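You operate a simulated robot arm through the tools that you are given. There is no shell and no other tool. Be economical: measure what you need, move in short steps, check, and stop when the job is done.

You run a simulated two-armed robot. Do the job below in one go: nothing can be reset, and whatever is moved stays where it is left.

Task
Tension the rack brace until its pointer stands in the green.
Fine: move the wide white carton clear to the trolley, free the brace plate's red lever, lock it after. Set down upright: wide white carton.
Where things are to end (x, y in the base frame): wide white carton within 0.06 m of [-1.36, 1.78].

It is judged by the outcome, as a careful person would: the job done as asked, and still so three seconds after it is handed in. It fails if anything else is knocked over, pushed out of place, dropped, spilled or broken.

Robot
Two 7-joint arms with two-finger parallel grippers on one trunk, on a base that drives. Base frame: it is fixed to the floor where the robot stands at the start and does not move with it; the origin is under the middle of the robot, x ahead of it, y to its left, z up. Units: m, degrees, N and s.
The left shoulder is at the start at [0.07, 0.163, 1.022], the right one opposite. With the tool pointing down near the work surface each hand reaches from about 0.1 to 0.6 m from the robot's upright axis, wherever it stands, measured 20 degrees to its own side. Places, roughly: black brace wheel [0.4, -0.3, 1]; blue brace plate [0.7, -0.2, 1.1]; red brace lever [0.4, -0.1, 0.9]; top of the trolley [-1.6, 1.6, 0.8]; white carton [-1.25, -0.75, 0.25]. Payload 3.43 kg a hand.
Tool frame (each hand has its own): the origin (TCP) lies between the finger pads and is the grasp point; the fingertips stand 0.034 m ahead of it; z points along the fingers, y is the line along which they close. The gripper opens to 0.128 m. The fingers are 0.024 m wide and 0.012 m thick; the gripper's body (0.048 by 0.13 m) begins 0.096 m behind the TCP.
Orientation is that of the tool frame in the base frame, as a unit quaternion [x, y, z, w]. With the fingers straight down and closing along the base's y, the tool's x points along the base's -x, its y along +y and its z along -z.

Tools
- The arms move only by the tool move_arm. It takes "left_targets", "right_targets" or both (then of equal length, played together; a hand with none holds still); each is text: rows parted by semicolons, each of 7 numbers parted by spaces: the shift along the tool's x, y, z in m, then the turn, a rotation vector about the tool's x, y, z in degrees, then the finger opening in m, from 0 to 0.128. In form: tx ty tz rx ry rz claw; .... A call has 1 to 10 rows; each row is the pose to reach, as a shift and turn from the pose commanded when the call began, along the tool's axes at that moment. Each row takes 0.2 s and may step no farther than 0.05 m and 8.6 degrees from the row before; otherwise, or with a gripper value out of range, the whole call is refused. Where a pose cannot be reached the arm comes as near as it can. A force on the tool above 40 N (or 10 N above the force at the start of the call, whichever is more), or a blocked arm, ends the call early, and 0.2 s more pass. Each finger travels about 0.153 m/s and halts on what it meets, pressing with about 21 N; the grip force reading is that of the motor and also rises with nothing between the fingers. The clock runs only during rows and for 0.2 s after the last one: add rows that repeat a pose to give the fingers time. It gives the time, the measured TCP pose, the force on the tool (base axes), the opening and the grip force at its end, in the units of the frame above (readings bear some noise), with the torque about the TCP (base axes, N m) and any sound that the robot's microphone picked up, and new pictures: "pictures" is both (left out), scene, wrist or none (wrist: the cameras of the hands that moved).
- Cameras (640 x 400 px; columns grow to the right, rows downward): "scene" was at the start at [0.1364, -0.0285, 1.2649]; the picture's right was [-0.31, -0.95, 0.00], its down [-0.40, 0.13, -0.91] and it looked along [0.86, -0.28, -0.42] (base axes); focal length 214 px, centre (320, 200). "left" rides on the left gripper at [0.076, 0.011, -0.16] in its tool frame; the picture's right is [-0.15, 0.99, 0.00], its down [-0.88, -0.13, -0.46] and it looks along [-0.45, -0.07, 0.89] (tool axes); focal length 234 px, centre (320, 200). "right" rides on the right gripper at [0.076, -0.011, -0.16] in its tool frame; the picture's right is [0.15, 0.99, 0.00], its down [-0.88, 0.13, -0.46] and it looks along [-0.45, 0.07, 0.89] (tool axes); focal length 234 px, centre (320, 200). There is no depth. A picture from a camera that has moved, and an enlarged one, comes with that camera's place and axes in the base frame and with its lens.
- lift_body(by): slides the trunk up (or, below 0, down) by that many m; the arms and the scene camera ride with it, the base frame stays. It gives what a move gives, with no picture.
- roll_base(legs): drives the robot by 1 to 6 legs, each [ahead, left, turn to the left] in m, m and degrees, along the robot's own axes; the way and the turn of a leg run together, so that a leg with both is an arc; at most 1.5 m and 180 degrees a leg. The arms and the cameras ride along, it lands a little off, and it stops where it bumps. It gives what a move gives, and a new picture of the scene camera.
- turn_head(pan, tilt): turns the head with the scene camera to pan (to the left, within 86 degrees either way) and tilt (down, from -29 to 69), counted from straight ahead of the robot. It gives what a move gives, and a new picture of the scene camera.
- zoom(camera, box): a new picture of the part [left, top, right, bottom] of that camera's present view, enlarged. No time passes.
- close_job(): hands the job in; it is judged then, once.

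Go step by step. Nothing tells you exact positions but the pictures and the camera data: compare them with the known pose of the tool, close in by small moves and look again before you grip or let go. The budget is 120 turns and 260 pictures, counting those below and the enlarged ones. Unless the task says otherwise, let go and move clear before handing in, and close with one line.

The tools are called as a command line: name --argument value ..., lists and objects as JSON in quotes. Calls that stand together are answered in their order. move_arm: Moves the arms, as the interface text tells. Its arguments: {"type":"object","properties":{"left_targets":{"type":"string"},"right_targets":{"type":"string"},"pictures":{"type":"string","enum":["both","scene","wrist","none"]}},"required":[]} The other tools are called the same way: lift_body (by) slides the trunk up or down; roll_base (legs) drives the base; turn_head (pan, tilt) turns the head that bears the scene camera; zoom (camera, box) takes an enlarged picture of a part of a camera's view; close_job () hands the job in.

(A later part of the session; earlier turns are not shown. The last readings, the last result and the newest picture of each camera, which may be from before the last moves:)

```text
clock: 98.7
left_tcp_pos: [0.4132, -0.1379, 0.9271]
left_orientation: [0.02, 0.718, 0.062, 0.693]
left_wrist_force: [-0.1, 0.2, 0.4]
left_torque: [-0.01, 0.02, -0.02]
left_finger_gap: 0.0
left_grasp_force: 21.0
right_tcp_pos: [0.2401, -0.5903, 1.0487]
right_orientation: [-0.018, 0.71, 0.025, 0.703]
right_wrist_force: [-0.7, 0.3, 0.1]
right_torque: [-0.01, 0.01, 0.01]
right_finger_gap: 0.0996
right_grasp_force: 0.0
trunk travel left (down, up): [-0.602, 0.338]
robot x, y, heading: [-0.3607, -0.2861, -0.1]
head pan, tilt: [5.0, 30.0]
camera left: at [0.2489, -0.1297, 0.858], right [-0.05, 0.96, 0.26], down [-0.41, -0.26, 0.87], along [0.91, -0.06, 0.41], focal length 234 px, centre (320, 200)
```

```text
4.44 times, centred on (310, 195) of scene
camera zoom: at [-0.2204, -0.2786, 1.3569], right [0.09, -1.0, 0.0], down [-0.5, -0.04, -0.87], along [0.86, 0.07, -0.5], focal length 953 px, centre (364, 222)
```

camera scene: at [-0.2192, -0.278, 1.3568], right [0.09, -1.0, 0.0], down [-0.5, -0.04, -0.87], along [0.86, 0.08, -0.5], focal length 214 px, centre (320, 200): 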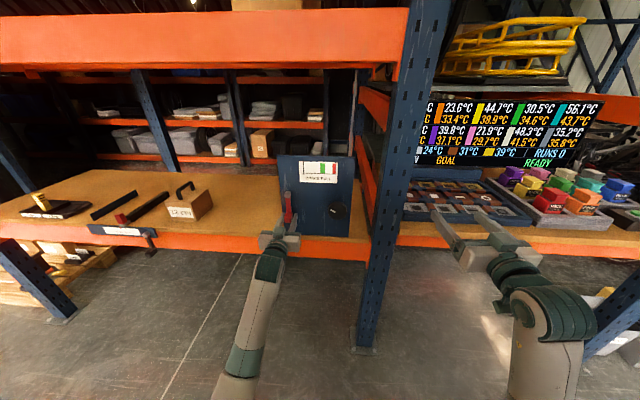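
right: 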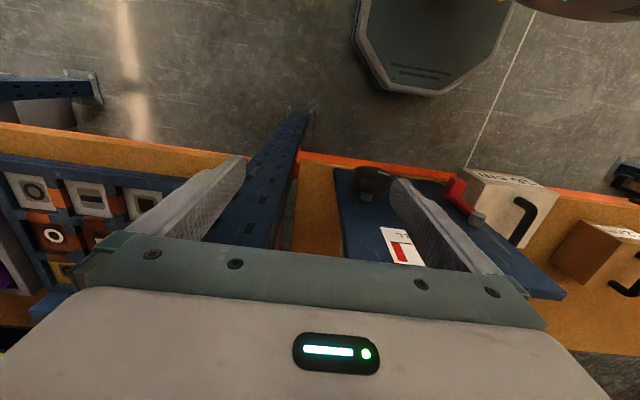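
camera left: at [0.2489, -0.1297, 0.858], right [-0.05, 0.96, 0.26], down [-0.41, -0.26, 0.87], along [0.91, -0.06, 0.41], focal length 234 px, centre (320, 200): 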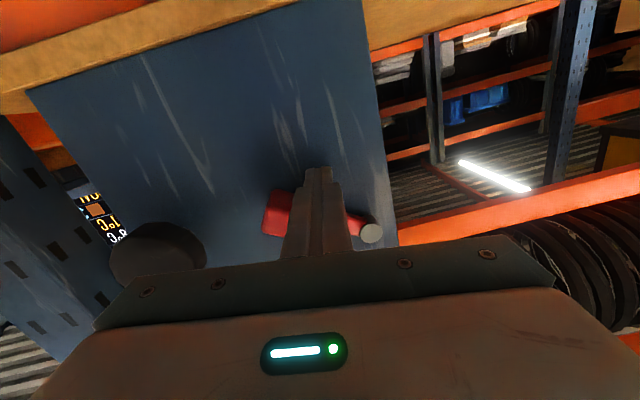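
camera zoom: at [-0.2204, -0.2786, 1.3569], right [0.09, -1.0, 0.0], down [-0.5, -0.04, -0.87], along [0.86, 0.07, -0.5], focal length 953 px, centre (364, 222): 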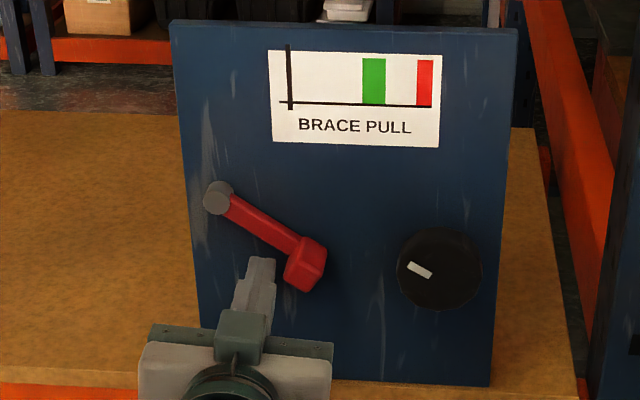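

The hand hangs short of its commanded pose without contact force, so the left arm itself seems limited here. I'll use the trunk lift to push the lever up from beneath instead and see if it goes further.

lift_body --by 0.02

zoom --camera "scene" --box '[265, 150, 355, 240]'

```text
clock: 99.4
left_tcp_pos: [0.4124, -0.1381, 0.9473]
left_orientation: [0.02, 0.717, 0.063, 0.694]
left_wrist_force: [-0.1, 0.4, 0.7]
left_torque: [0.0, -0.02, 0.0]
left_finger_gap: 0.0001
left_grasp_force: 21.2
right_tcp_pos: [0.2388, -0.5893, 1.0698]
right_orientation: [-0.018, 0.711, 0.025, 0.703]
right_wrist_force: [0.5, 0.2, 0.1]
right_torque: [-0.01, 0.02, 0.0]
right_finger_gap: 0.1002
right_grasp_force: 0.0
trunk travel left (down, up): [-0.622, 0.318]
robot x, y, heading: [-0.361, -0.2843, -0.3]
head pan, tilt: [5.0, 30.0]
```

```text
4.44 times, centred on (310, 195) of scene
camera zoom: at [-0.2202, -0.2788, 1.3769], right [0.09, -1.0, 0.0], down [-0.5, -0.04, -0.87], along [0.86, 0.07, -0.5], focal length 953 px, centre (364, 222)
```

zoom: 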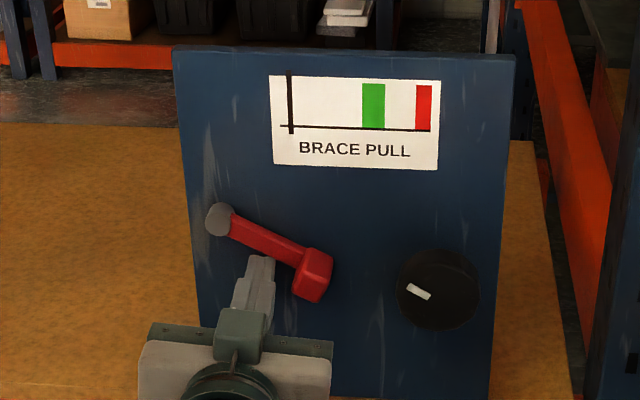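

That works with no resistance. Lifting more.

lift_body --by 0.03

zoom --camera "scene" --box '[265, 150, 355, 240]'

```text
clock: 99.9
left_tcp_pos: [0.4154, -0.1369, 0.9565]
left_orientation: [0.019, 0.724, 0.064, 0.687]
left_wrist_force: [-5.0, -1.7, -8.4]
left_torque: [0.08, 0.13, -0.11]
left_finger_gap: 0.0
left_grasp_force: 21.6
right_tcp_pos: [0.2411, -0.5901, 1.0844]
right_orientation: [-0.018, 0.711, 0.025, 0.703]
right_wrist_force: [0.1, 0.9, 0.0]
right_torque: [0.0, 0.01, 0.01]
right_finger_gap: 0.1001
right_grasp_force: 0.0
trunk travel left (down, up): [-0.638, 0.302]
robot x, y, heading: [-0.3557, -0.2902, -0.2]
head pan, tilt: [5.0, 30.0]
stopped: the force on the tool passed its limit at 64 N (the readings are from after the stop); the commanded pose is now the measured one
```

```text
4.44 times, centred on (310, 195) of scene
camera zoom: at [-0.22, -0.2792, 1.3931], right [0.08, -1.0, 0.0], down [-0.5, -0.04, -0.87], along [0.86, 0.07, -0.5], focal length 953 px, centre (364, 222)
```

zoom: 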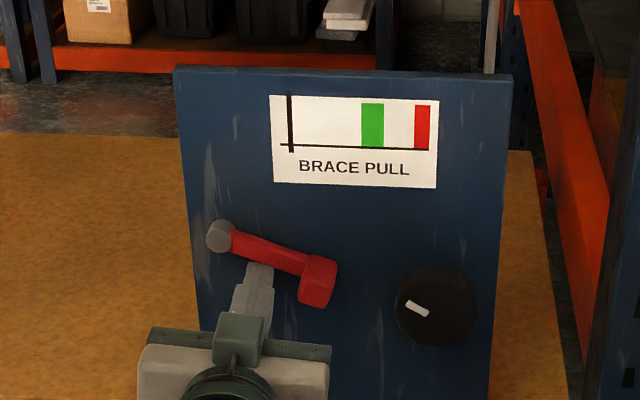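

The lever is now about 75° up to the right, with a firm stop felt near the pivot. I'll shift the peg outward along the lever and push once more to make sure it is at its end.

lift_body --by -0.02

roll_base --legs '[[0, -0.03, 0]]'

lift_body --by 0.03

zoom --camera "scene" --box '[265, 150, 355, 240]'

```text
clock: 100.5
left_tcp_pos: [0.414, -0.1358, 0.9373]
left_orientation: [0.019, 0.723, 0.064, 0.688]
left_wrist_force: [-0.5, 0.2, 0.9]
left_torque: [0.0, -0.02, 0.0]
left_finger_gap: 0.0
left_grasp_force: 21.6
right_tcp_pos: [0.2407, -0.5902, 1.0655]
right_orientation: [-0.019, 0.71, 0.025, 0.704]
right_wrist_force: [0.0, -0.4, -0.7]
right_torque: [-0.01, 0.02, 0.0]
right_finger_gap: 0.1
right_grasp_force: 0.0
trunk travel left (down, up): [-0.618, 0.322]
robot x, y, heading: [-0.3565, -0.2853, -0.3]
head pan, tilt: [5.0, 30.0]
```

```text
clock: 101.4
left_tcp_pos: [0.4144, -0.1663, 0.9385]
left_orientation: [0.02, 0.723, 0.064, 0.687]
left_wrist_force: [-0.3, 0.0, 0.3]
left_torque: [-0.01, 0.01, 0.02]
left_finger_gap: 0.0
left_grasp_force: 20.5
right_tcp_pos: [0.2386, -0.6186, 1.0645]
right_orientation: [-0.018, 0.71, 0.026, 0.703]
right_wrist_force: [0.1, 0.0, 0.1]
right_torque: [0.02, -0.02, 0.03]
right_finger_gap: 0.0998
right_grasp_force: 0.0
trunk travel left (down, up): [-0.618, 0.322]
robot x, y, heading: [-0.3583, -0.3148, 0.1]
head pan, tilt: [5.0, 30.0]
camera scene: at [-0.2207, -0.3091, 1.373], right [0.09, -1.0, 0.0], down [-0.5, -0.04, -0.87], along [0.86, 0.07, -0.5], focal length 214 px, centre (320, 200)
```

scene: 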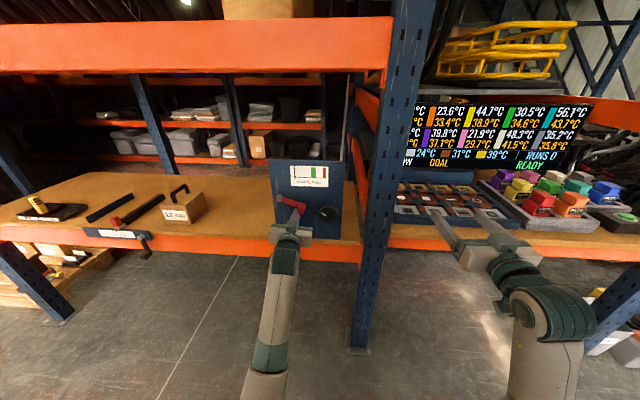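

```text
clock: 101.8
left_tcp_pos: [0.4168, -0.164, 0.9395]
left_orientation: [0.021, 0.731, 0.064, 0.679]
left_wrist_force: [1.6, 1.3, -8.4]
left_torque: [0.05, -0.06, -0.02]
left_finger_gap: 0.0
left_grasp_force: 20.9
right_tcp_pos: [0.2405, -0.6192, 1.0782]
right_orientation: [-0.018, 0.711, 0.024, 0.703]
right_wrist_force: [0.4, 0.0, 0.0]
right_torque: [0.01, 0.0, -0.02]
right_finger_gap: 0.1
right_grasp_force: 0.1
trunk travel left (down, up): [-0.631, 0.309]
robot x, y, heading: [-0.3585, -0.3134, -0.2]
head pan, tilt: [5.0, 30.0]
stopped: the force on the tool passed its limit at 48 N (the readings are from after the stop); the commanded pose is now the measured one
```

```text
4.44 times, centred on (310, 195) of scene
camera zoom: at [-0.2195, -0.3077, 1.3862], right [0.08, -1.0, 0.0], down [-0.5, -0.04, -0.87], along [0.86, 0.07, -0.5], focal length 953 px, centre (364, 222)
```

zoom: 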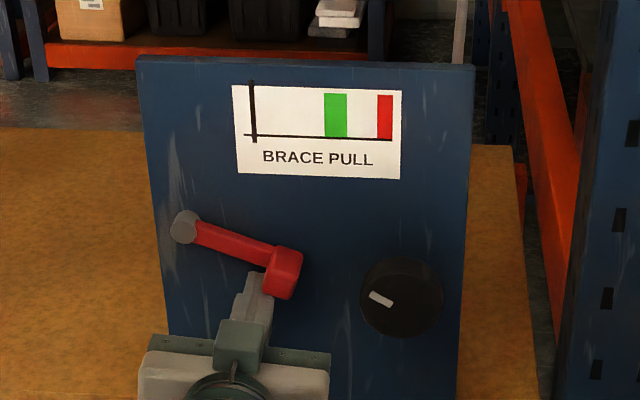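

It's a firm end stop, so the lever should be free. I'll retract the left hand, shift the base left, and bring the right hand before the wheel.

move_arm --left_targets "0.005 0 -0.01 0 0 0 0; 0.01 0 -0.05 0 0 0 0; 0.01 0 -0.09 0 0 0 0; 0.01 0 -0.11 0 0 0 0" --pictures "none"

roll_base --legs '[[0, 0.23, 0]]'

move_arm --right_targets "0.02 0.02 0.015 0.6 -0.1 -0.1 0.1; 0.045 0.035 0.03 1.2 -0.2 -0.2 0.1; 0.065 0.055 0.05 1.8 -0.3 -0.3 0.1; 0.085 0.075 0.07 2.4 -0.45 -0.4 0.1; 0.11 0.09 0.085 3 -0.55 -0.5 0.1; 0.127 0.106 0.1 3.5 -0.65 -0.6 0.1; 0.127 0.106 0.1 3.5 -0.65 -0.6 0.1"

```text
clock: 102.8
left_tcp_pos: [0.3089, -0.1517, 0.9457]
left_orientation: [0.035, 0.722, 0.09, 0.685]
left_wrist_force: [0.2, -0.3, -0.6]
left_torque: [-0.01, -0.01, -0.03]
left_finger_gap: 0.0
left_grasp_force: 21.3
right_tcp_pos: [0.2386, -0.6193, 1.0786]
right_orientation: [-0.018, 0.71, 0.025, 0.703]
right_wrist_force: [0.1, 0.3, -0.3]
right_torque: [0.0, -0.01, -0.01]
right_finger_gap: 0.1001
right_grasp_force: 0.0
trunk travel left (down, up): [-0.631, 0.309]
robot x, y, heading: [-0.3609, -0.3146, 0.2]
head pan, tilt: [5.0, 30.0]
```

```text
clock: 104.6
left_tcp_pos: [0.3082, 0.0842, 0.9394]
left_orientation: [0.037, 0.725, 0.089, 0.682]
left_wrist_force: [0.1, 0.0, 0.6]
left_torque: [0.03, 0.01, -0.03]
left_finger_gap: 0.0
left_grasp_force: 21.0
right_tcp_pos: [0.2396, -0.3834, 1.0789]
right_orientation: [-0.018, 0.71, 0.024, 0.703]
right_wrist_force: [0.3, 0.3, 0.8]
right_torque: [-0.02, 0.02, -0.01]
right_finger_gap: 0.1001
right_grasp_force: 0.0
trunk travel left (down, up): [-0.631, 0.309]
robot x, y, heading: [-0.3592, -0.0774, -0.3]
head pan, tilt: [5.0, 30.0]
camera scene: at [-0.2202, -0.0709, 1.386], right [0.08, -1.0, 0.0], down [-0.5, -0.04, -0.87], along [0.86, 0.07, -0.5], focal length 214 px, centre (320, 200)
```

scene: 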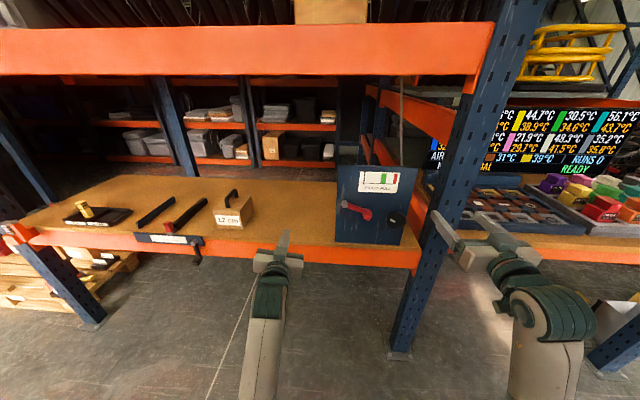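

```text
clock: 106.2
left_tcp_pos: [0.3094, 0.086, 0.9399]
left_orientation: [0.037, 0.725, 0.09, 0.682]
left_wrist_force: [-0.4, 0.6, 0.3]
left_torque: [-0.02, 0.01, -0.01]
left_finger_gap: 0.0
left_grasp_force: 20.6
right_tcp_pos: [0.329, -0.3855, 0.9716]
right_orientation: [-0.026, 0.712, 0.048, 0.701]
right_wrist_force: [-0.1, -0.4, 0.4]
right_torque: [-0.01, 0.01, -0.04]
right_finger_gap: 0.1003
right_grasp_force: 0.0
right hand out of reach, approached as far as the arm can: row 1, 2, 3, 4, 5, 6, 7
trunk travel left (down, up): [-0.631, 0.309]
robot x, y, heading: [-0.356, -0.0821, -0.3]
head pan, tilt: [5.0, 30.0]
camera scene: at [-0.2208, -0.0719, 1.3861], right [0.08, -1.0, 0.0], down [-0.5, -0.04, -0.87], along [0.86, 0.07, -0.5], focal length 214 px, centre (320, 200)
camera right: at [0.1692, -0.4113, 0.8982], right [-0.11, 0.99, -0.11], down [-0.45, 0.05, 0.89], along [0.89, 0.15, 0.44], focal length 234 px, centre (320, 200)
```

scene: 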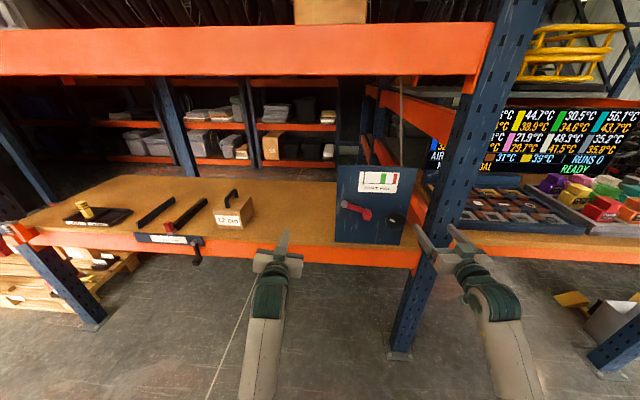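
right: 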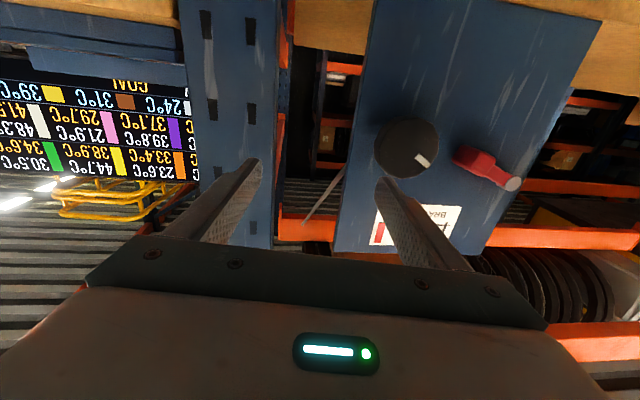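

The right arm can't come further inward in this posture, so I'll shift the base left and straighten the hand.

roll_base --legs '[[0, 0.15, 0.3]]'

move_arm --right_targets "0.005 -0.015 0 2 0 0 0.1; 0.01 -0.03 0 4 -0.5 -1 0.1; 0.02 -0.045 0 6 -1 -1.5 0.1; 0.02 -0.045 0 6 -1 -1.5 0.1"

```text
clock: 107.6
left_tcp_pos: [0.3076, 0.241, 0.9382]
left_orientation: [0.036, 0.725, 0.091, 0.682]
left_wrist_force: [-0.7, 0.7, 0.7]
left_torque: [-0.01, -0.02, 0.0]
left_finger_gap: 0.0
left_grasp_force: 21.0
right_tcp_pos: [0.3309, -0.2299, 0.9721]
right_orientation: [-0.029, 0.712, 0.05, 0.7]
right_wrist_force: [-0.4, 0.9, -0.6]
right_torque: [-0.01, 0.01, 0.0]
right_finger_gap: 0.0999
right_grasp_force: 0.1
trunk travel left (down, up): [-0.631, 0.309]
robot x, y, heading: [-0.3586, 0.0714, 0.3]
head pan, tilt: [5.0, 30.0]
camera scene: at [-0.2203, 0.0816, 1.386], right [0.09, -1.0, 0.0], down [-0.5, -0.05, -0.87], along [0.86, 0.08, -0.5], focal length 214 px, centre (320, 200)
```

scene: 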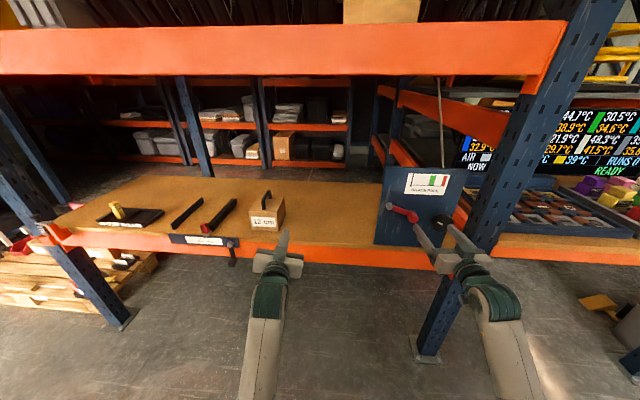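

```text
clock: 108.6
left_tcp_pos: [0.3075, 0.2401, 0.9386]
left_orientation: [0.036, 0.725, 0.092, 0.681]
left_wrist_force: [1.0, -0.9, -0.2]
left_torque: [-0.01, 0.03, 0.0]
left_finger_gap: 0.0
left_grasp_force: 21.7
right_tcp_pos: [0.3335, -0.2859, 0.959]
right_orientation: [-0.008, 0.709, 0.018, 0.705]
right_wrist_force: [-0.4, 0.4, -0.3]
right_torque: [0.02, -0.03, -0.01]
right_finger_gap: 0.0997
right_grasp_force: 0.1
right hand out of reach, approached as far as the arm can: row 2, 3, 4
trunk travel left (down, up): [-0.631, 0.309]
robot x, y, heading: [-0.3569, 0.0709, 0.3]
head pan, tilt: [5.0, 30.0]
camera scene: at [-0.2203, 0.0803, 1.386], right [0.09, -1.0, 0.0], down [-0.5, -0.05, -0.87], along [0.86, 0.08, -0.5], focal length 214 px, centre (320, 200)
camera right: at [0.1738, -0.3012, 0.8844], right [-0.04, 0.99, -0.13], down [-0.46, 0.1, 0.88], along [0.89, 0.09, 0.45], focal length 234 px, centre (320, 200)
```

scene: 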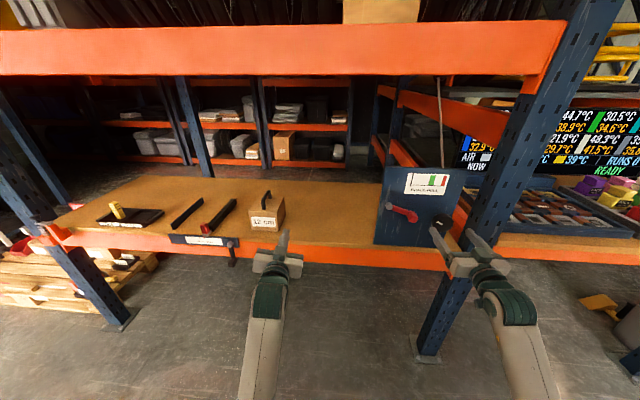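
right: 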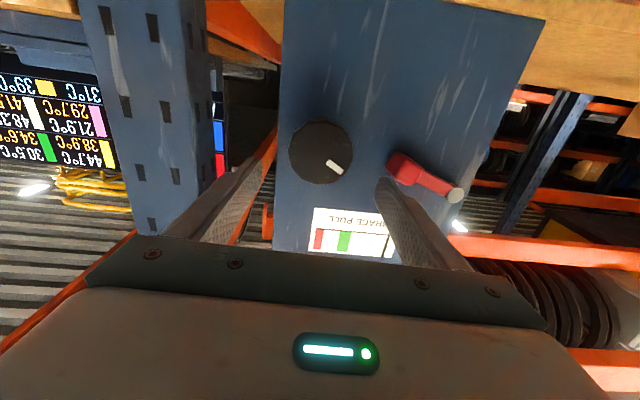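

The wheel is centred ahead of the right hand. I'll move in around it.

move_arm --right_targets "0.006 0.002 0.03 0 0 0 0.1; 0.009 0.002 0.06 0 0 0 0.1; 0.009 0.002 0.088 0 0 0 0.1; 0.009 0.002 0.088 0 0 0 0.1"

zoom --camera "scene" --box '[370, 150, 510, 300]'

```text
clock: 109.1
left_tcp_pos: [0.3082, 0.2404, 0.9395]
left_orientation: [0.036, 0.725, 0.092, 0.682]
left_wrist_force: [1.4, 0.5, -1.0]
left_torque: [0.02, -0.04, -0.06]
left_finger_gap: 0.0001
left_grasp_force: 21.1
right_tcp_pos: [0.3675, -0.3031, 0.9546]
right_orientation: [-0.003, 0.707, 0.012, 0.707]
right_wrist_force: [-29.0, -0.6, 1.3]
right_torque: [0.04, 0.14, 1.42]
right_finger_gap: 0.0997
right_grasp_force: 0.1
right hand out of reach, approached as far as the arm can: row 1, 2
trunk travel left (down, up): [-0.631, 0.309]
robot x, y, heading: [-0.3611, 0.0679, 0.0]
head pan, tilt: [5.0, 30.0]
stopped in row 2 (right hand): the force on the tool passed its limit at 166 N (the readings are from after the stop); the commanded pose is now the measured one
camera scene: at [-0.2214, 0.0799, 1.3862], right [0.09, -1.0, 0.0], down [-0.5, -0.04, -0.87], along [0.86, 0.08, -0.5], focal length 214 px, centre (320, 200)
camera right: at [0.2071, -0.3155, 0.8794], right [-0.02, 0.99, -0.14], down [-0.46, 0.11, 0.88], along [0.89, 0.08, 0.45], focal length 234 px, centre (320, 200)
```

scene: 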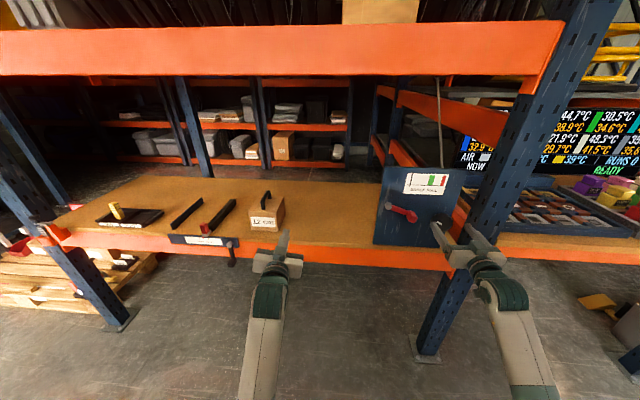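
right: 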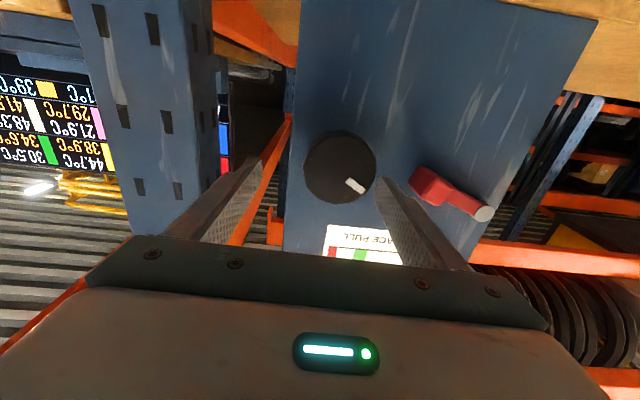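

```text
2.67 times, centred on (440, 225) of scene
camera zoom: at [-0.2214, 0.0799, 1.3862], right [0.09, -1.0, 0.0], down [-0.5, -0.04, -0.87], along [0.86, 0.08, -0.5], focal length 572 px, centre (0, 133)
```

zoom: 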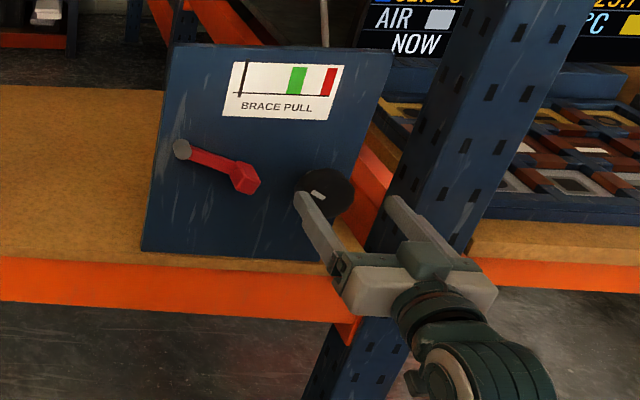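

The arm drifted outward and the left finger met the wheel's rim. I'll pull back and put the base further left so the arm works well inside its range.

move_arm --right_targets "0 0 -0.02 0 0 0 0.1; 0 0 -0.04 0 0 0 0.1" --pictures "none"

roll_base --legs '[[0, 0.1, 0]]'

move_arm --right_targets "0 -0.03 0 0 0 0 0.1; 0 -0.06 0 0 0 0 0.1; 0 -0.08 0 0 0 0 0.1; 0 -0.08 0 0 0 0 0.1" --pictures "wrist"

```text
clock: 109.7
left_tcp_pos: [0.3086, 0.2391, 0.9394]
left_orientation: [0.036, 0.725, 0.091, 0.682]
left_wrist_force: [-1.2, 0.3, -0.9]
left_torque: [0.02, 0.03, -0.05]
left_finger_gap: 0.0002
left_grasp_force: 20.8
right_tcp_pos: [0.3287, -0.3033, 0.9549]
right_orientation: [-0.004, 0.708, 0.012, 0.706]
right_wrist_force: [0.6, -0.4, 0.1]
right_torque: [-0.01, 0.01, -0.01]
right_finger_gap: 0.1001
right_grasp_force: 0.1
trunk travel left (down, up): [-0.631, 0.309]
robot x, y, heading: [-0.3605, 0.0748, -0.0]
head pan, tilt: [5.0, 30.0]
```

```text
clock: 110.8
left_tcp_pos: [0.308, 0.3368, 0.9379]
left_orientation: [0.037, 0.725, 0.09, 0.682]
left_wrist_force: [0.5, 0.8, -0.6]
left_torque: [-0.03, 0.0, -0.04]
left_finger_gap: 0.0
left_grasp_force: 20.8
right_tcp_pos: [0.3278, -0.2073, 0.9546]
right_orientation: [-0.003, 0.708, 0.011, 0.706]
right_wrist_force: [0.1, 0.3, 0.1]
right_torque: [0.02, 0.03, -0.03]
right_finger_gap: 0.1
right_grasp_force: 0.0
trunk travel left (down, up): [-0.631, 0.309]
robot x, y, heading: [-0.3578, 0.1709, -0.2]
head pan, tilt: [5.0, 30.0]
camera scene: at [-0.2203, 0.1796, 1.386], right [0.09, -1.0, 0.0], down [-0.5, -0.04, -0.87], along [0.86, 0.07, -0.5], focal length 214 px, centre (320, 200)
```

scene: 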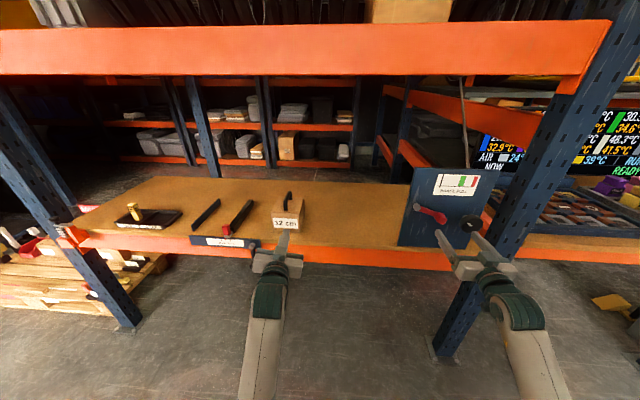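

```text
clock: 111.8
left_tcp_pos: [0.308, 0.3356, 0.9382]
left_orientation: [0.038, 0.725, 0.09, 0.681]
left_wrist_force: [0.1, -0.4, 0.0]
left_torque: [0.04, -0.02, -0.01]
left_finger_gap: 0.0
left_grasp_force: 21.3
right_tcp_pos: [0.3295, -0.2886, 0.9513]
right_orientation: [-0.003, 0.708, 0.011, 0.706]
right_wrist_force: [0.4, -0.6, -0.4]
right_torque: [0.0, -0.04, -0.01]
right_finger_gap: 0.1001
right_grasp_force: 0.0
trunk travel left (down, up): [-0.631, 0.309]
robot x, y, heading: [-0.36, 0.1723, 0.1]
head pan, tilt: [5.0, 30.0]
camera right: at [0.1685, -0.2998, 0.8763], right [-0.02, 0.99, -0.14], down [-0.46, 0.11, 0.88], along [0.89, 0.08, 0.45], focal length 234 px, centre (320, 200)
```

right: 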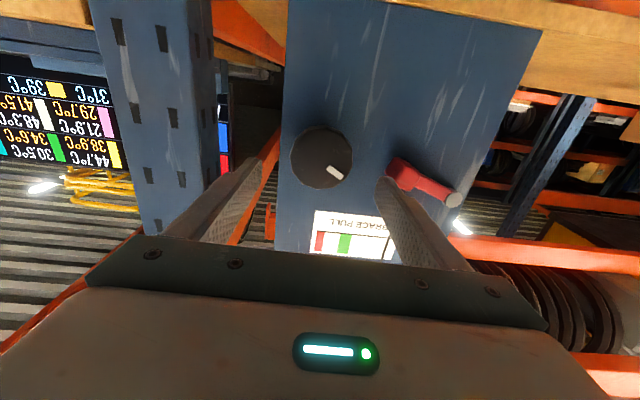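

No reach warnings now, and the wheel is centred. Moving forward around it.

move_arm --right_targets "0.001 0.002 0.02 0 0 0 0.1; 0.002 0.002 0.04 0 0 0 0.1; 0.002 0.002 0.06 0 0 0 0.1; 0.002 0.002 0.075 0 0 0 0.1; 0.002 0.002 0.09 0 0 0 0.1; 0.002 0.002 0.09 0 0 0 0.1"

zoom --camera "scene" --box '[390, 150, 530, 300]'

```text
clock: 113.2
left_tcp_pos: [0.3088, 0.3371, 0.9404]
left_orientation: [0.038, 0.725, 0.09, 0.682]
left_wrist_force: [-0.2, 0.8, 0.1]
left_torque: [-0.02, 0.01, -0.04]
left_finger_gap: 0.0002
left_grasp_force: 20.9
right_tcp_pos: [0.4185, -0.2848, 0.9503]
right_orientation: [-0.003, 0.708, 0.011, 0.706]
right_wrist_force: [0.0, -0.5, -0.4]
right_torque: [-0.02, 0.03, 0.03]
right_finger_gap: 0.1001
right_grasp_force: 0.0
trunk travel left (down, up): [-0.631, 0.309]
robot x, y, heading: [-0.3603, 0.1708, -0.0]
head pan, tilt: [5.0, 30.0]
camera scene: at [-0.2207, 0.1783, 1.3861], right [0.09, -1.0, 0.0], down [-0.5, -0.04, -0.87], along [0.86, 0.07, -0.5], focal length 214 px, centre (320, 200)
camera right: at [0.2585, -0.2971, 0.8743], right [-0.02, 0.99, -0.14], down [-0.46, 0.11, 0.88], along [0.89, 0.08, 0.45], focal length 234 px, centre (320, 200)
```

scene: 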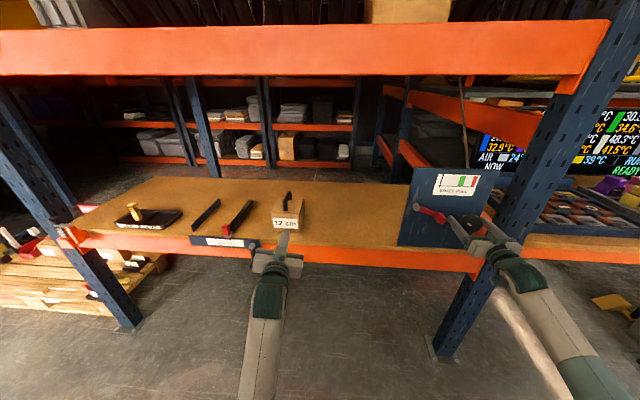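
right: 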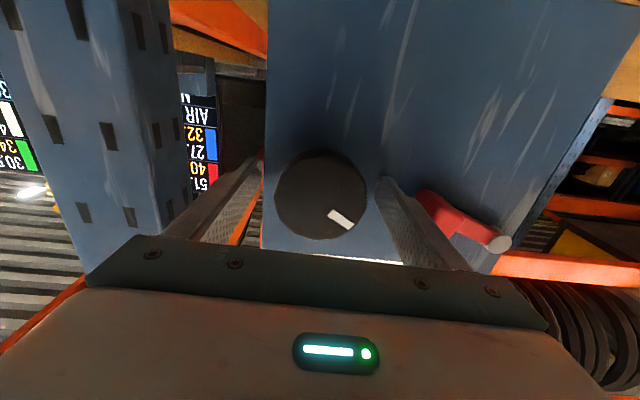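

```text
2.67 times, centred on (460, 225) of scene
camera zoom: at [-0.2207, 0.1783, 1.3861], right [0.09, -1.0, 0.0], down [-0.5, -0.04, -0.87], along [0.86, 0.07, -0.5], focal length 572 px, centre (-53, 133)
```

zoom: 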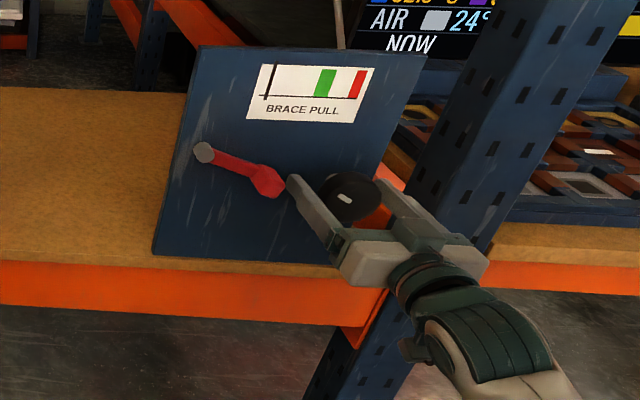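

The wheel is between the fingers. I'll close and turn clockwise by 30° to see how the pointer reacts.

move_arm --right_targets "0 0 0 0 0 0 0.07; 0 0 0 0 0 0 0.03; 0 0 0 0 0 0 0; 0 0 0 0 0 0 0" --pictures "none"

move_arm --right_targets "0 0 0 0 0 6 0; 0 0 0 0 0 12 0; 0 0 0 0 0 18 0; 0 0 0 0 0 24 0; 0 0 0 0 0 30 0; 0 0 0 0 0 30 0" --pictures "wrist"

zoom --camera "scene" --box '[390, 150, 530, 300]'

```text
clock: 114.2
left_tcp_pos: [0.3094, 0.3344, 0.9393]
left_orientation: [0.038, 0.725, 0.09, 0.681]
left_wrist_force: [0.4, -0.3, -0.5]
left_torque: [0.0, -0.01, 0.0]
left_finger_gap: 0.0
left_grasp_force: 20.6
right_tcp_pos: [0.4192, -0.2845, 0.9489]
right_orientation: [-0.004, 0.708, 0.011, 0.706]
right_wrist_force: [1.5, 2.7, 0.3]
right_torque: [0.02, -0.16, -1.26]
right_finger_gap: 0.068
right_grasp_force: 44.9
trunk travel left (down, up): [-0.631, 0.309]
robot x, y, heading: [-0.3593, 0.172, -0.3]
head pan, tilt: [5.0, 30.0]
```

```text
clock: 115.6
left_tcp_pos: [0.3095, 0.3355, 0.9384]
left_orientation: [0.037, 0.725, 0.091, 0.681]
left_wrist_force: [0.0, -0.1, 0.2]
left_torque: [0.01, -0.02, 0.01]
left_finger_gap: 0.0
left_grasp_force: 21.5
right_tcp_pos: [0.42, -0.2835, 0.9491]
right_orientation: [0.182, 0.685, 0.194, 0.679]
right_wrist_force: [2.8, 1.3, 0.6]
right_torque: [0.02, 0.15, -0.62]
right_finger_gap: 0.068
right_grasp_force: 44.4
trunk travel left (down, up): [-0.631, 0.309]
robot x, y, heading: [-0.3574, 0.1698, -0.1]
head pan, tilt: [5.0, 30.0]
camera right: at [0.258, -0.2569, 0.8793], right [-0.02, 0.93, 0.38], down [-0.45, -0.35, 0.82], along [0.89, -0.16, 0.42], focal length 234 px, centre (320, 200)
```

right: 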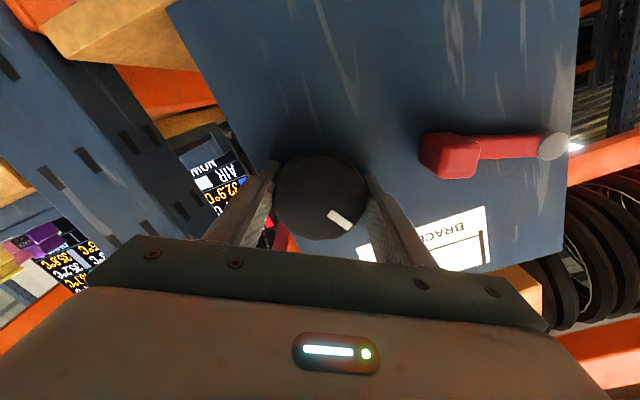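

```text
2.67 times, centred on (460, 225) of scene
camera zoom: at [-0.2199, 0.1785, 1.386], right [0.09, -1.0, 0.0], down [-0.5, -0.04, -0.87], along [0.86, 0.07, -0.5], focal length 572 px, centre (-53, 133)
```

zoom: 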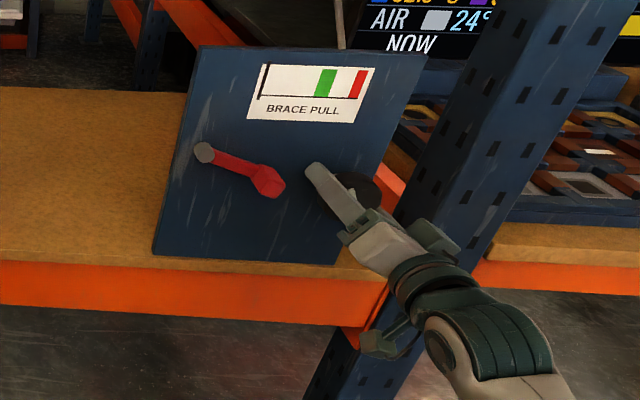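

The wheel turned with the hand. I'll zoom in on the gauge.

zoom --camera "scene" --box '[425, 165, 485, 205]'

```text
10.00 times, centred on (455, 185) of scene
camera zoom: at [-0.2199, 0.1785, 1.386], right [0.09, -1.0, 0.0], down [-0.5, -0.04, -0.87], along [0.86, 0.07, -0.5], focal length 2145 px, centre (-1030, 350)
```

zoom: 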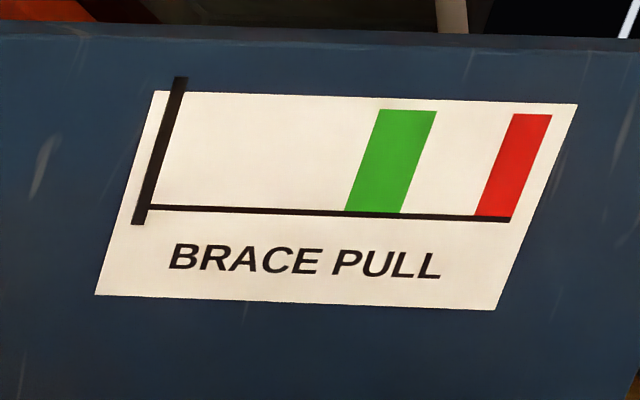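

Clockwise lowers the pointer slightly; so the wheel must go counter-clockwise, about 260° by my estimate. I'll turn it back the other way.

move_arm --right_targets "0 0 0 0 0 -8.5 0; 0 0 0 0 0 -17 0; 0 0 0 0 0 -25.5 0; 0 0 0 0 0 -34 0; 0 0 0 0 0 -42.5 0; 0 0 0 0 0 -51 0; 0 0 0 0 0 -59.5 0; 0 0 0 0 0 -68 0; 0 0 0 0 0 -76.5 0; 0 0 0 0 0 -85 0" --pictures "wrist"

zoom --camera "scene" --box '[390, 150, 530, 300]'

```text
clock: 117.2
left_tcp_pos: [0.308, 0.3388, 0.9387]
left_orientation: [0.037, 0.725, 0.092, 0.681]
left_wrist_force: [-0.8, 0.3, 0.5]
left_torque: [0.0, -0.02, 0.04]
left_finger_gap: 0.0001
left_grasp_force: 21.5
right_tcp_pos: [0.4183, -0.2848, 0.9467]
right_orientation: [-0.159, 0.699, -0.115, 0.688]
right_wrist_force: [-1.9, 12.7, -0.3]
right_torque: [-0.11, -0.52, -2.74]
right_finger_gap: 0.0693
right_grasp_force: 44.6
right hand out of reach, approached as far as the arm can: row 6, 7
trunk travel left (down, up): [-0.631, 0.309]
robot x, y, heading: [-0.3616, 0.1698, 0.2]
head pan, tilt: [5.0, 30.0]
stopped in row 7 (right hand): the force on the tool passed its limit at 74 N (the readings are from after the stop); the commanded pose is now the measured one
camera right: at [0.2586, -0.3324, 0.8865], right [-0.06, 0.86, -0.51], down [-0.46, 0.43, 0.78], along [0.89, 0.28, 0.37], focal length 234 px, centre (320, 200)
```

right: 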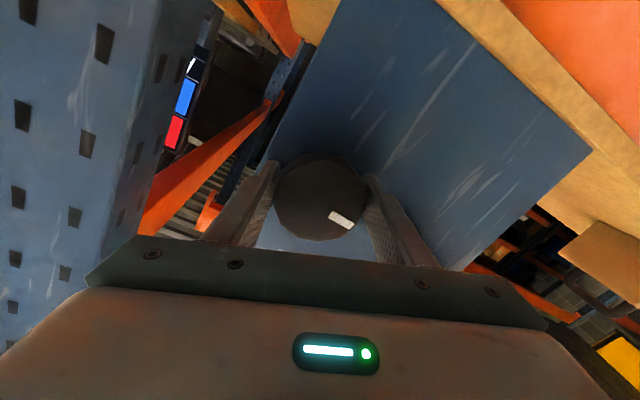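

```text
2.67 times, centred on (460, 225) of scene
camera zoom: at [-0.2212, 0.1793, 1.3862], right [0.09, -1.0, 0.0], down [-0.5, -0.04, -0.87], along [0.86, 0.08, -0.5], focal length 572 px, centre (-53, 133)
```

zoom: 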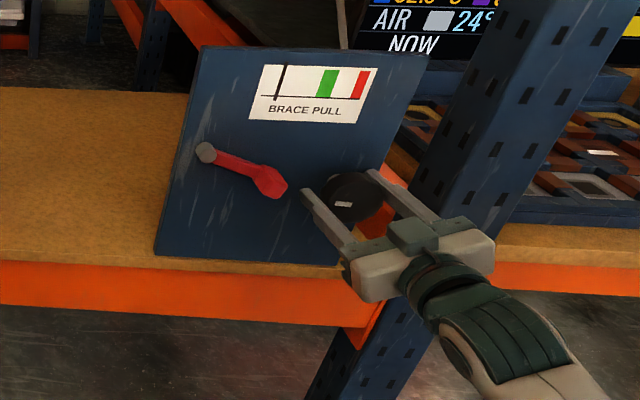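

Counter-clockwise works and the pointer moved right. The hand's roll limit is near -20°, so I'll release, rotate back clockwise, and take another stroke.

move_arm --right_targets "0 0 0 0 0 0 0.092; 0 0 0 0 0 8.5 0.092; 0 0 0 0 0 17 0.092; 0 0 0 0 0 25.5 0.092; 0 0 0 0 0 34 0.092; 0 0 0 0 0 42.5 0.092; 0 0 0 0 0 51 0.092; 0 0 0 0 0 59.5 0.092; 0 0 0 0 0 68 0.092; 0 0 0 0 0 76.5 0.092" --pictures "none"

zoom --camera "scene" --box '[390, 150, 530, 300]'

zoom --camera "right" --box '[0, 0, 640, 400]'

```text
clock: 119.3
left_tcp_pos: [0.3079, 0.3386, 0.9391]
left_orientation: [0.037, 0.725, 0.092, 0.681]
left_wrist_force: [-0.2, 0.5, -0.7]
left_torque: [-0.03, -0.02, -0.01]
left_finger_gap: 0.0
left_grasp_force: 20.5
right_tcp_pos: [0.4186, -0.2861, 0.9471]
right_orientation: [0.309, 0.647, 0.334, 0.611]
right_wrist_force: [-0.1, 0.8, 1.0]
right_torque: [0.0, -0.01, -0.03]
right_finger_gap: 0.0922
right_grasp_force: 0.1
trunk travel left (down, up): [-0.631, 0.309]
robot x, y, heading: [-0.3601, 0.1739, -0.4]
head pan, tilt: [5.0, 30.0]
```

```text
2.67 times, centred on (460, 225) of scene
camera zoom: at [-0.2206, 0.1791, 1.386], right [0.09, -1.0, 0.0], down [-0.5, -0.04, -0.87], along [0.86, 0.08, -0.5], focal length 572 px, centre (-53, 133)
```

zoom: 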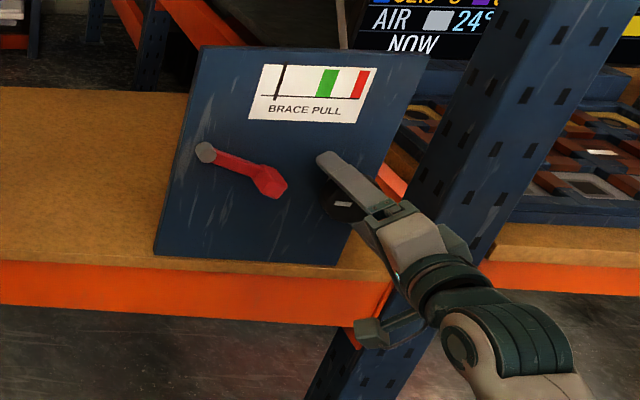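

```text
1.00 times, centred on (320, 200) of right (not enlarged: the box is as wide or as high as the picture)
camera zoom: at [0.2541, -0.2405, 0.8984], right [-0.02, 0.7, 0.72], down [-0.4, -0.66, 0.63], along [0.92, -0.28, 0.29], focal length 234 px, centre (320, 200)
```

zoom: 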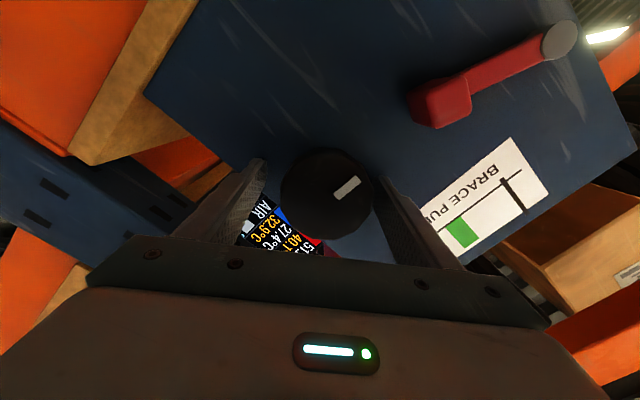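

The pointer holds. Next stroke: close and turn counter-clockwise 68°.

move_arm --right_targets "0 0 0 0 0 0 0.03; 0 0 0 0 0 0 0; 0 0 0 0 0 -8.5 0; 0 0 0 0 0 -17 0; 0 0 0 0 0 -25.5 0; 0 0 0 0 0 -34 0; 0 0 0 0 0 -42.5 0; 0 0 0 0 0 -51 0; 0 0 0 0 0 -59.5 0; 0 0 0 0 0 -68 0" --pictures "none"

zoom --camera "scene" --box '[410, 155, 500, 245]'

```text
clock: 121.5
left_tcp_pos: [0.3071, 0.3403, 0.939]
left_orientation: [0.037, 0.725, 0.089, 0.682]
left_wrist_force: [-0.1, -0.7, 0.0]
left_torque: [0.0, -0.01, 0.01]
left_finger_gap: 0.0
left_grasp_force: 20.3
right_tcp_pos: [0.4172, -0.2832, 0.949]
right_orientation: [-0.108, 0.709, -0.068, 0.694]
right_wrist_force: [4.4, 15.1, 16.6]
right_torque: [0.02, 0.78, -1.53]
right_finger_gap: 0.0671
right_grasp_force: 44.8
trunk travel left (down, up): [-0.631, 0.309]
robot x, y, heading: [-0.3606, 0.1685, -0.0]
head pan, tilt: [5.0, 30.0]
```

```text
4.44 times, centred on (455, 200) of scene
camera zoom: at [-0.2226, 0.183, 1.3862], right [0.09, -1.0, 0.0], down [-0.5, -0.05, -0.87], along [0.86, 0.07, -0.5], focal length 953 px, centre (-280, 200)
```

zoom: 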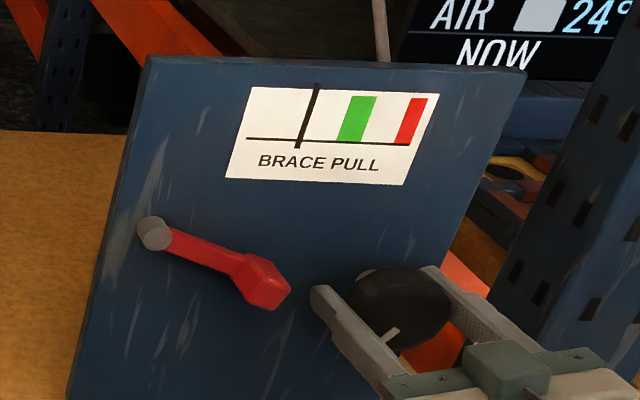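

The pointer is at about 36% and the green is 53–69%. One more stroke of about 80° should do.

move_arm --right_targets "0 0 0 0 0 0 0.092; 0 0 0 0 0 8.5 0.092; 0 0 0 0 0 17 0.092; 0 0 0 0 0 25.5 0.092; 0 0 0 0 0 34 0.092; 0 0 0 0 0 42.5 0.092; 0 0 0 0 0 51 0.092; 0 0 0 0 0 59.5 0.092; 0 0 0 0 0 68 0.092; 0 0 0 0 0 76.5 0.092" --pictures "wrist"

zoom --camera "scene" --box '[410, 155, 500, 245]'

```text
clock: 123.8
left_tcp_pos: [0.3083, 0.3377, 0.9398]
left_orientation: [0.037, 0.725, 0.091, 0.681]
left_wrist_force: [0.3, 0.1, -0.4]
left_torque: [-0.02, -0.03, -0.02]
left_finger_gap: 0.0001
left_grasp_force: 20.7
right_tcp_pos: [0.4199, -0.2878, 0.9475]
right_orientation: [0.358, 0.622, 0.379, 0.584]
right_wrist_force: [-0.4, 0.6, 0.9]
right_torque: [0.03, 0.0, 0.01]
right_finger_gap: 0.092
right_grasp_force: 0.2
trunk travel left (down, up): [-0.631, 0.309]
robot x, y, heading: [-0.3568, 0.1713, -0.2]
head pan, tilt: [5.0, 30.0]
camera right: at [0.2541, -0.2328, 0.9076], right [-0.01, 0.58, 0.81], down [-0.4, -0.75, 0.53], along [0.92, -0.32, 0.24], focal length 234 px, centre (320, 200)
```

right: 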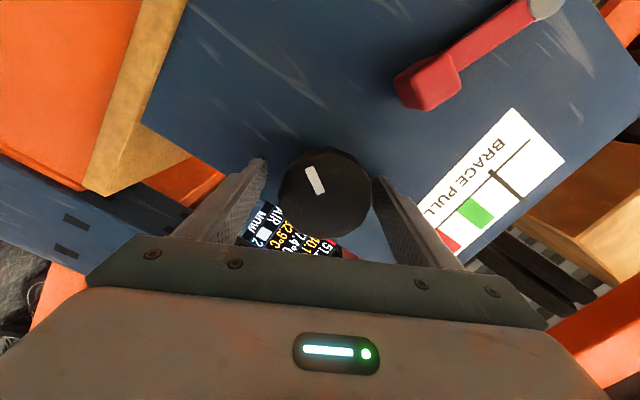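

```text
4.44 times, centred on (455, 200) of scene
camera zoom: at [-0.2206, 0.1792, 1.386], right [0.09, -1.0, 0.0], down [-0.5, -0.04, -0.87], along [0.86, 0.08, -0.5], focal length 953 px, centre (-280, 200)
```

zoom: 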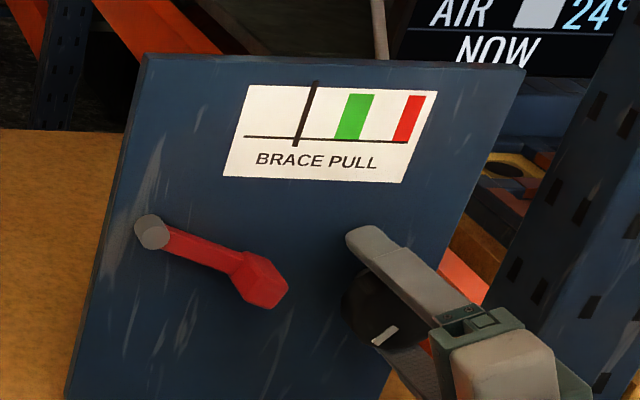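

move_arm --right_targets "0 0 0 0 0 0 0.03; 0 0 0 0 0 0 0; 0 0 0 0 0 -8.5 0; 0 0 0 0 0 -17 0; 0 0 0 0 0 -25.5 0; 0 0 0 0 0 -34 0; 0 0 0 0 0 -42.5 0; 0 0 0 0 0 -51 0; 0 0 0 0 0 -59.5 0; 0 0 0 0 0 -68 0" --pictures "none"

zoom --camera "scene" --box '[410, 155, 500, 245]'

```text
clock: 126.0
left_tcp_pos: [0.3064, 0.3406, 0.9398]
left_orientation: [0.034, 0.725, 0.091, 0.682]
left_wrist_force: [-1.0, -0.2, 0.4]
left_torque: [-0.02, 0.02, 0.01]
left_finger_gap: 0.0
left_grasp_force: 21.1
right_tcp_pos: [0.4191, -0.2832, 0.9512]
right_orientation: [-0.056, 0.714, -0.016, 0.697]
right_wrist_force: [9.9, 13.6, 22.5]
right_torque: [0.02, 0.58, -1.3]
right_finger_gap: 0.0697
right_grasp_force: 45.4
trunk travel left (down, up): [-0.631, 0.309]
robot x, y, heading: [-0.3604, 0.1728, 0.2]
head pan, tilt: [5.0, 30.0]
```

```text
4.44 times, centred on (455, 200) of scene
camera zoom: at [-0.2225, 0.1833, 1.3862], right [0.09, -1.0, 0.0], down [-0.5, -0.05, -0.87], along [0.86, 0.07, -0.5], focal length 953 px, centre (-280, 200)
```

zoom: 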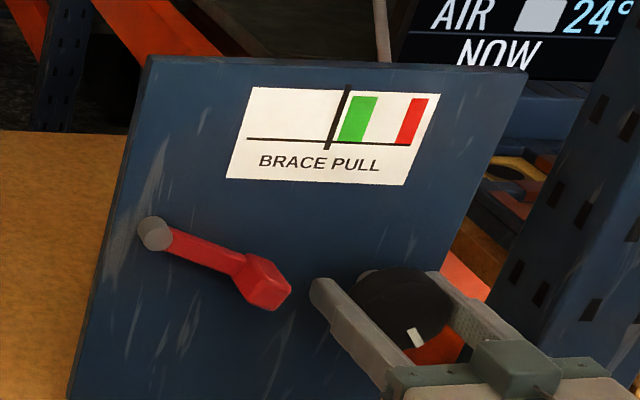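

The pointer is at the green's left edge; about 40° more centres it. One short stroke.

move_arm --right_targets "0 0 0 0 0 0 0.092; 0 0 0 0 0 8.5 0.092; 0 0 0 0 0 17 0.092; 0 0 0 0 0 25.5 0.092; 0 0 0 0 0 34 0.092; 0 0 0 0 0 42.5 0.092; 0 0 0 0 0 42.5 0.04; 0 0 0 0 0 42.5 0; 0 0 0 0 0 42.5 0" --pictures "none"

move_arm --right_targets "0 0 0 0 0 -8 0; 0 0 0 0 0 -16 0; 0 0 0 0 0 -24 0; 0 0 0 0 0 -32 0; 0 0 0 0 0 -40 0; 0 0 0 0 0 -40 0" --pictures "none"

zoom --camera "scene" --box '[410, 155, 500, 245]'

```text
clock: 128.0
left_tcp_pos: [0.309, 0.3408, 0.9386]
left_orientation: [0.036, 0.725, 0.091, 0.682]
left_wrist_force: [0.3, 0.1, 0.0]
left_torque: [0.0, -0.05, 0.05]
left_finger_gap: 0.0
left_grasp_force: 20.8
right_tcp_pos: [0.4184, -0.2821, 0.9498]
right_orientation: [0.208, 0.685, 0.24, 0.655]
right_wrist_force: [7.0, 11.0, 12.9]
right_torque: [0.02, 0.68, -0.37]
right_finger_gap: 0.0663
right_grasp_force: 45.1
trunk travel left (down, up): [-0.631, 0.309]
robot x, y, heading: [-0.363, 0.1716, 0.0]
head pan, tilt: [5.0, 30.0]
```

```text
clock: 129.3
left_tcp_pos: [0.3079, 0.3407, 0.9391]
left_orientation: [0.035, 0.725, 0.091, 0.682]
left_wrist_force: [0.1, 0.5, -0.1]
left_torque: [-0.01, 0.02, 0.0]
left_finger_gap: 0.0
left_grasp_force: 20.6
right_tcp_pos: [0.4179, -0.284, 0.9499]
right_orientation: [-0.04, 0.716, 0.0, 0.697]
right_wrist_force: [8.6, 16.0, 15.2]
right_torque: [0.01, 0.52, -1.64]
right_finger_gap: 0.0668
right_grasp_force: 44.8
trunk travel left (down, up): [-0.631, 0.309]
robot x, y, heading: [-0.3612, 0.1684, 0.1]
head pan, tilt: [5.0, 30.0]
```

```text
4.44 times, centred on (455, 200) of scene
camera zoom: at [-0.2212, 0.1827, 1.3861], right [0.09, -1.0, 0.0], down [-0.5, -0.05, -0.87], along [0.86, 0.07, -0.5], focal length 953 px, centre (-280, 200)
```

zoom: 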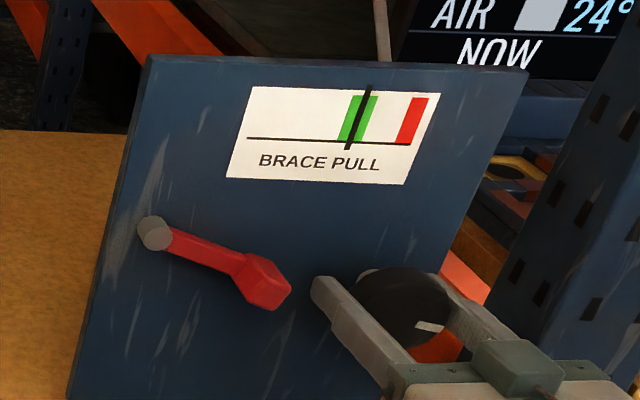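

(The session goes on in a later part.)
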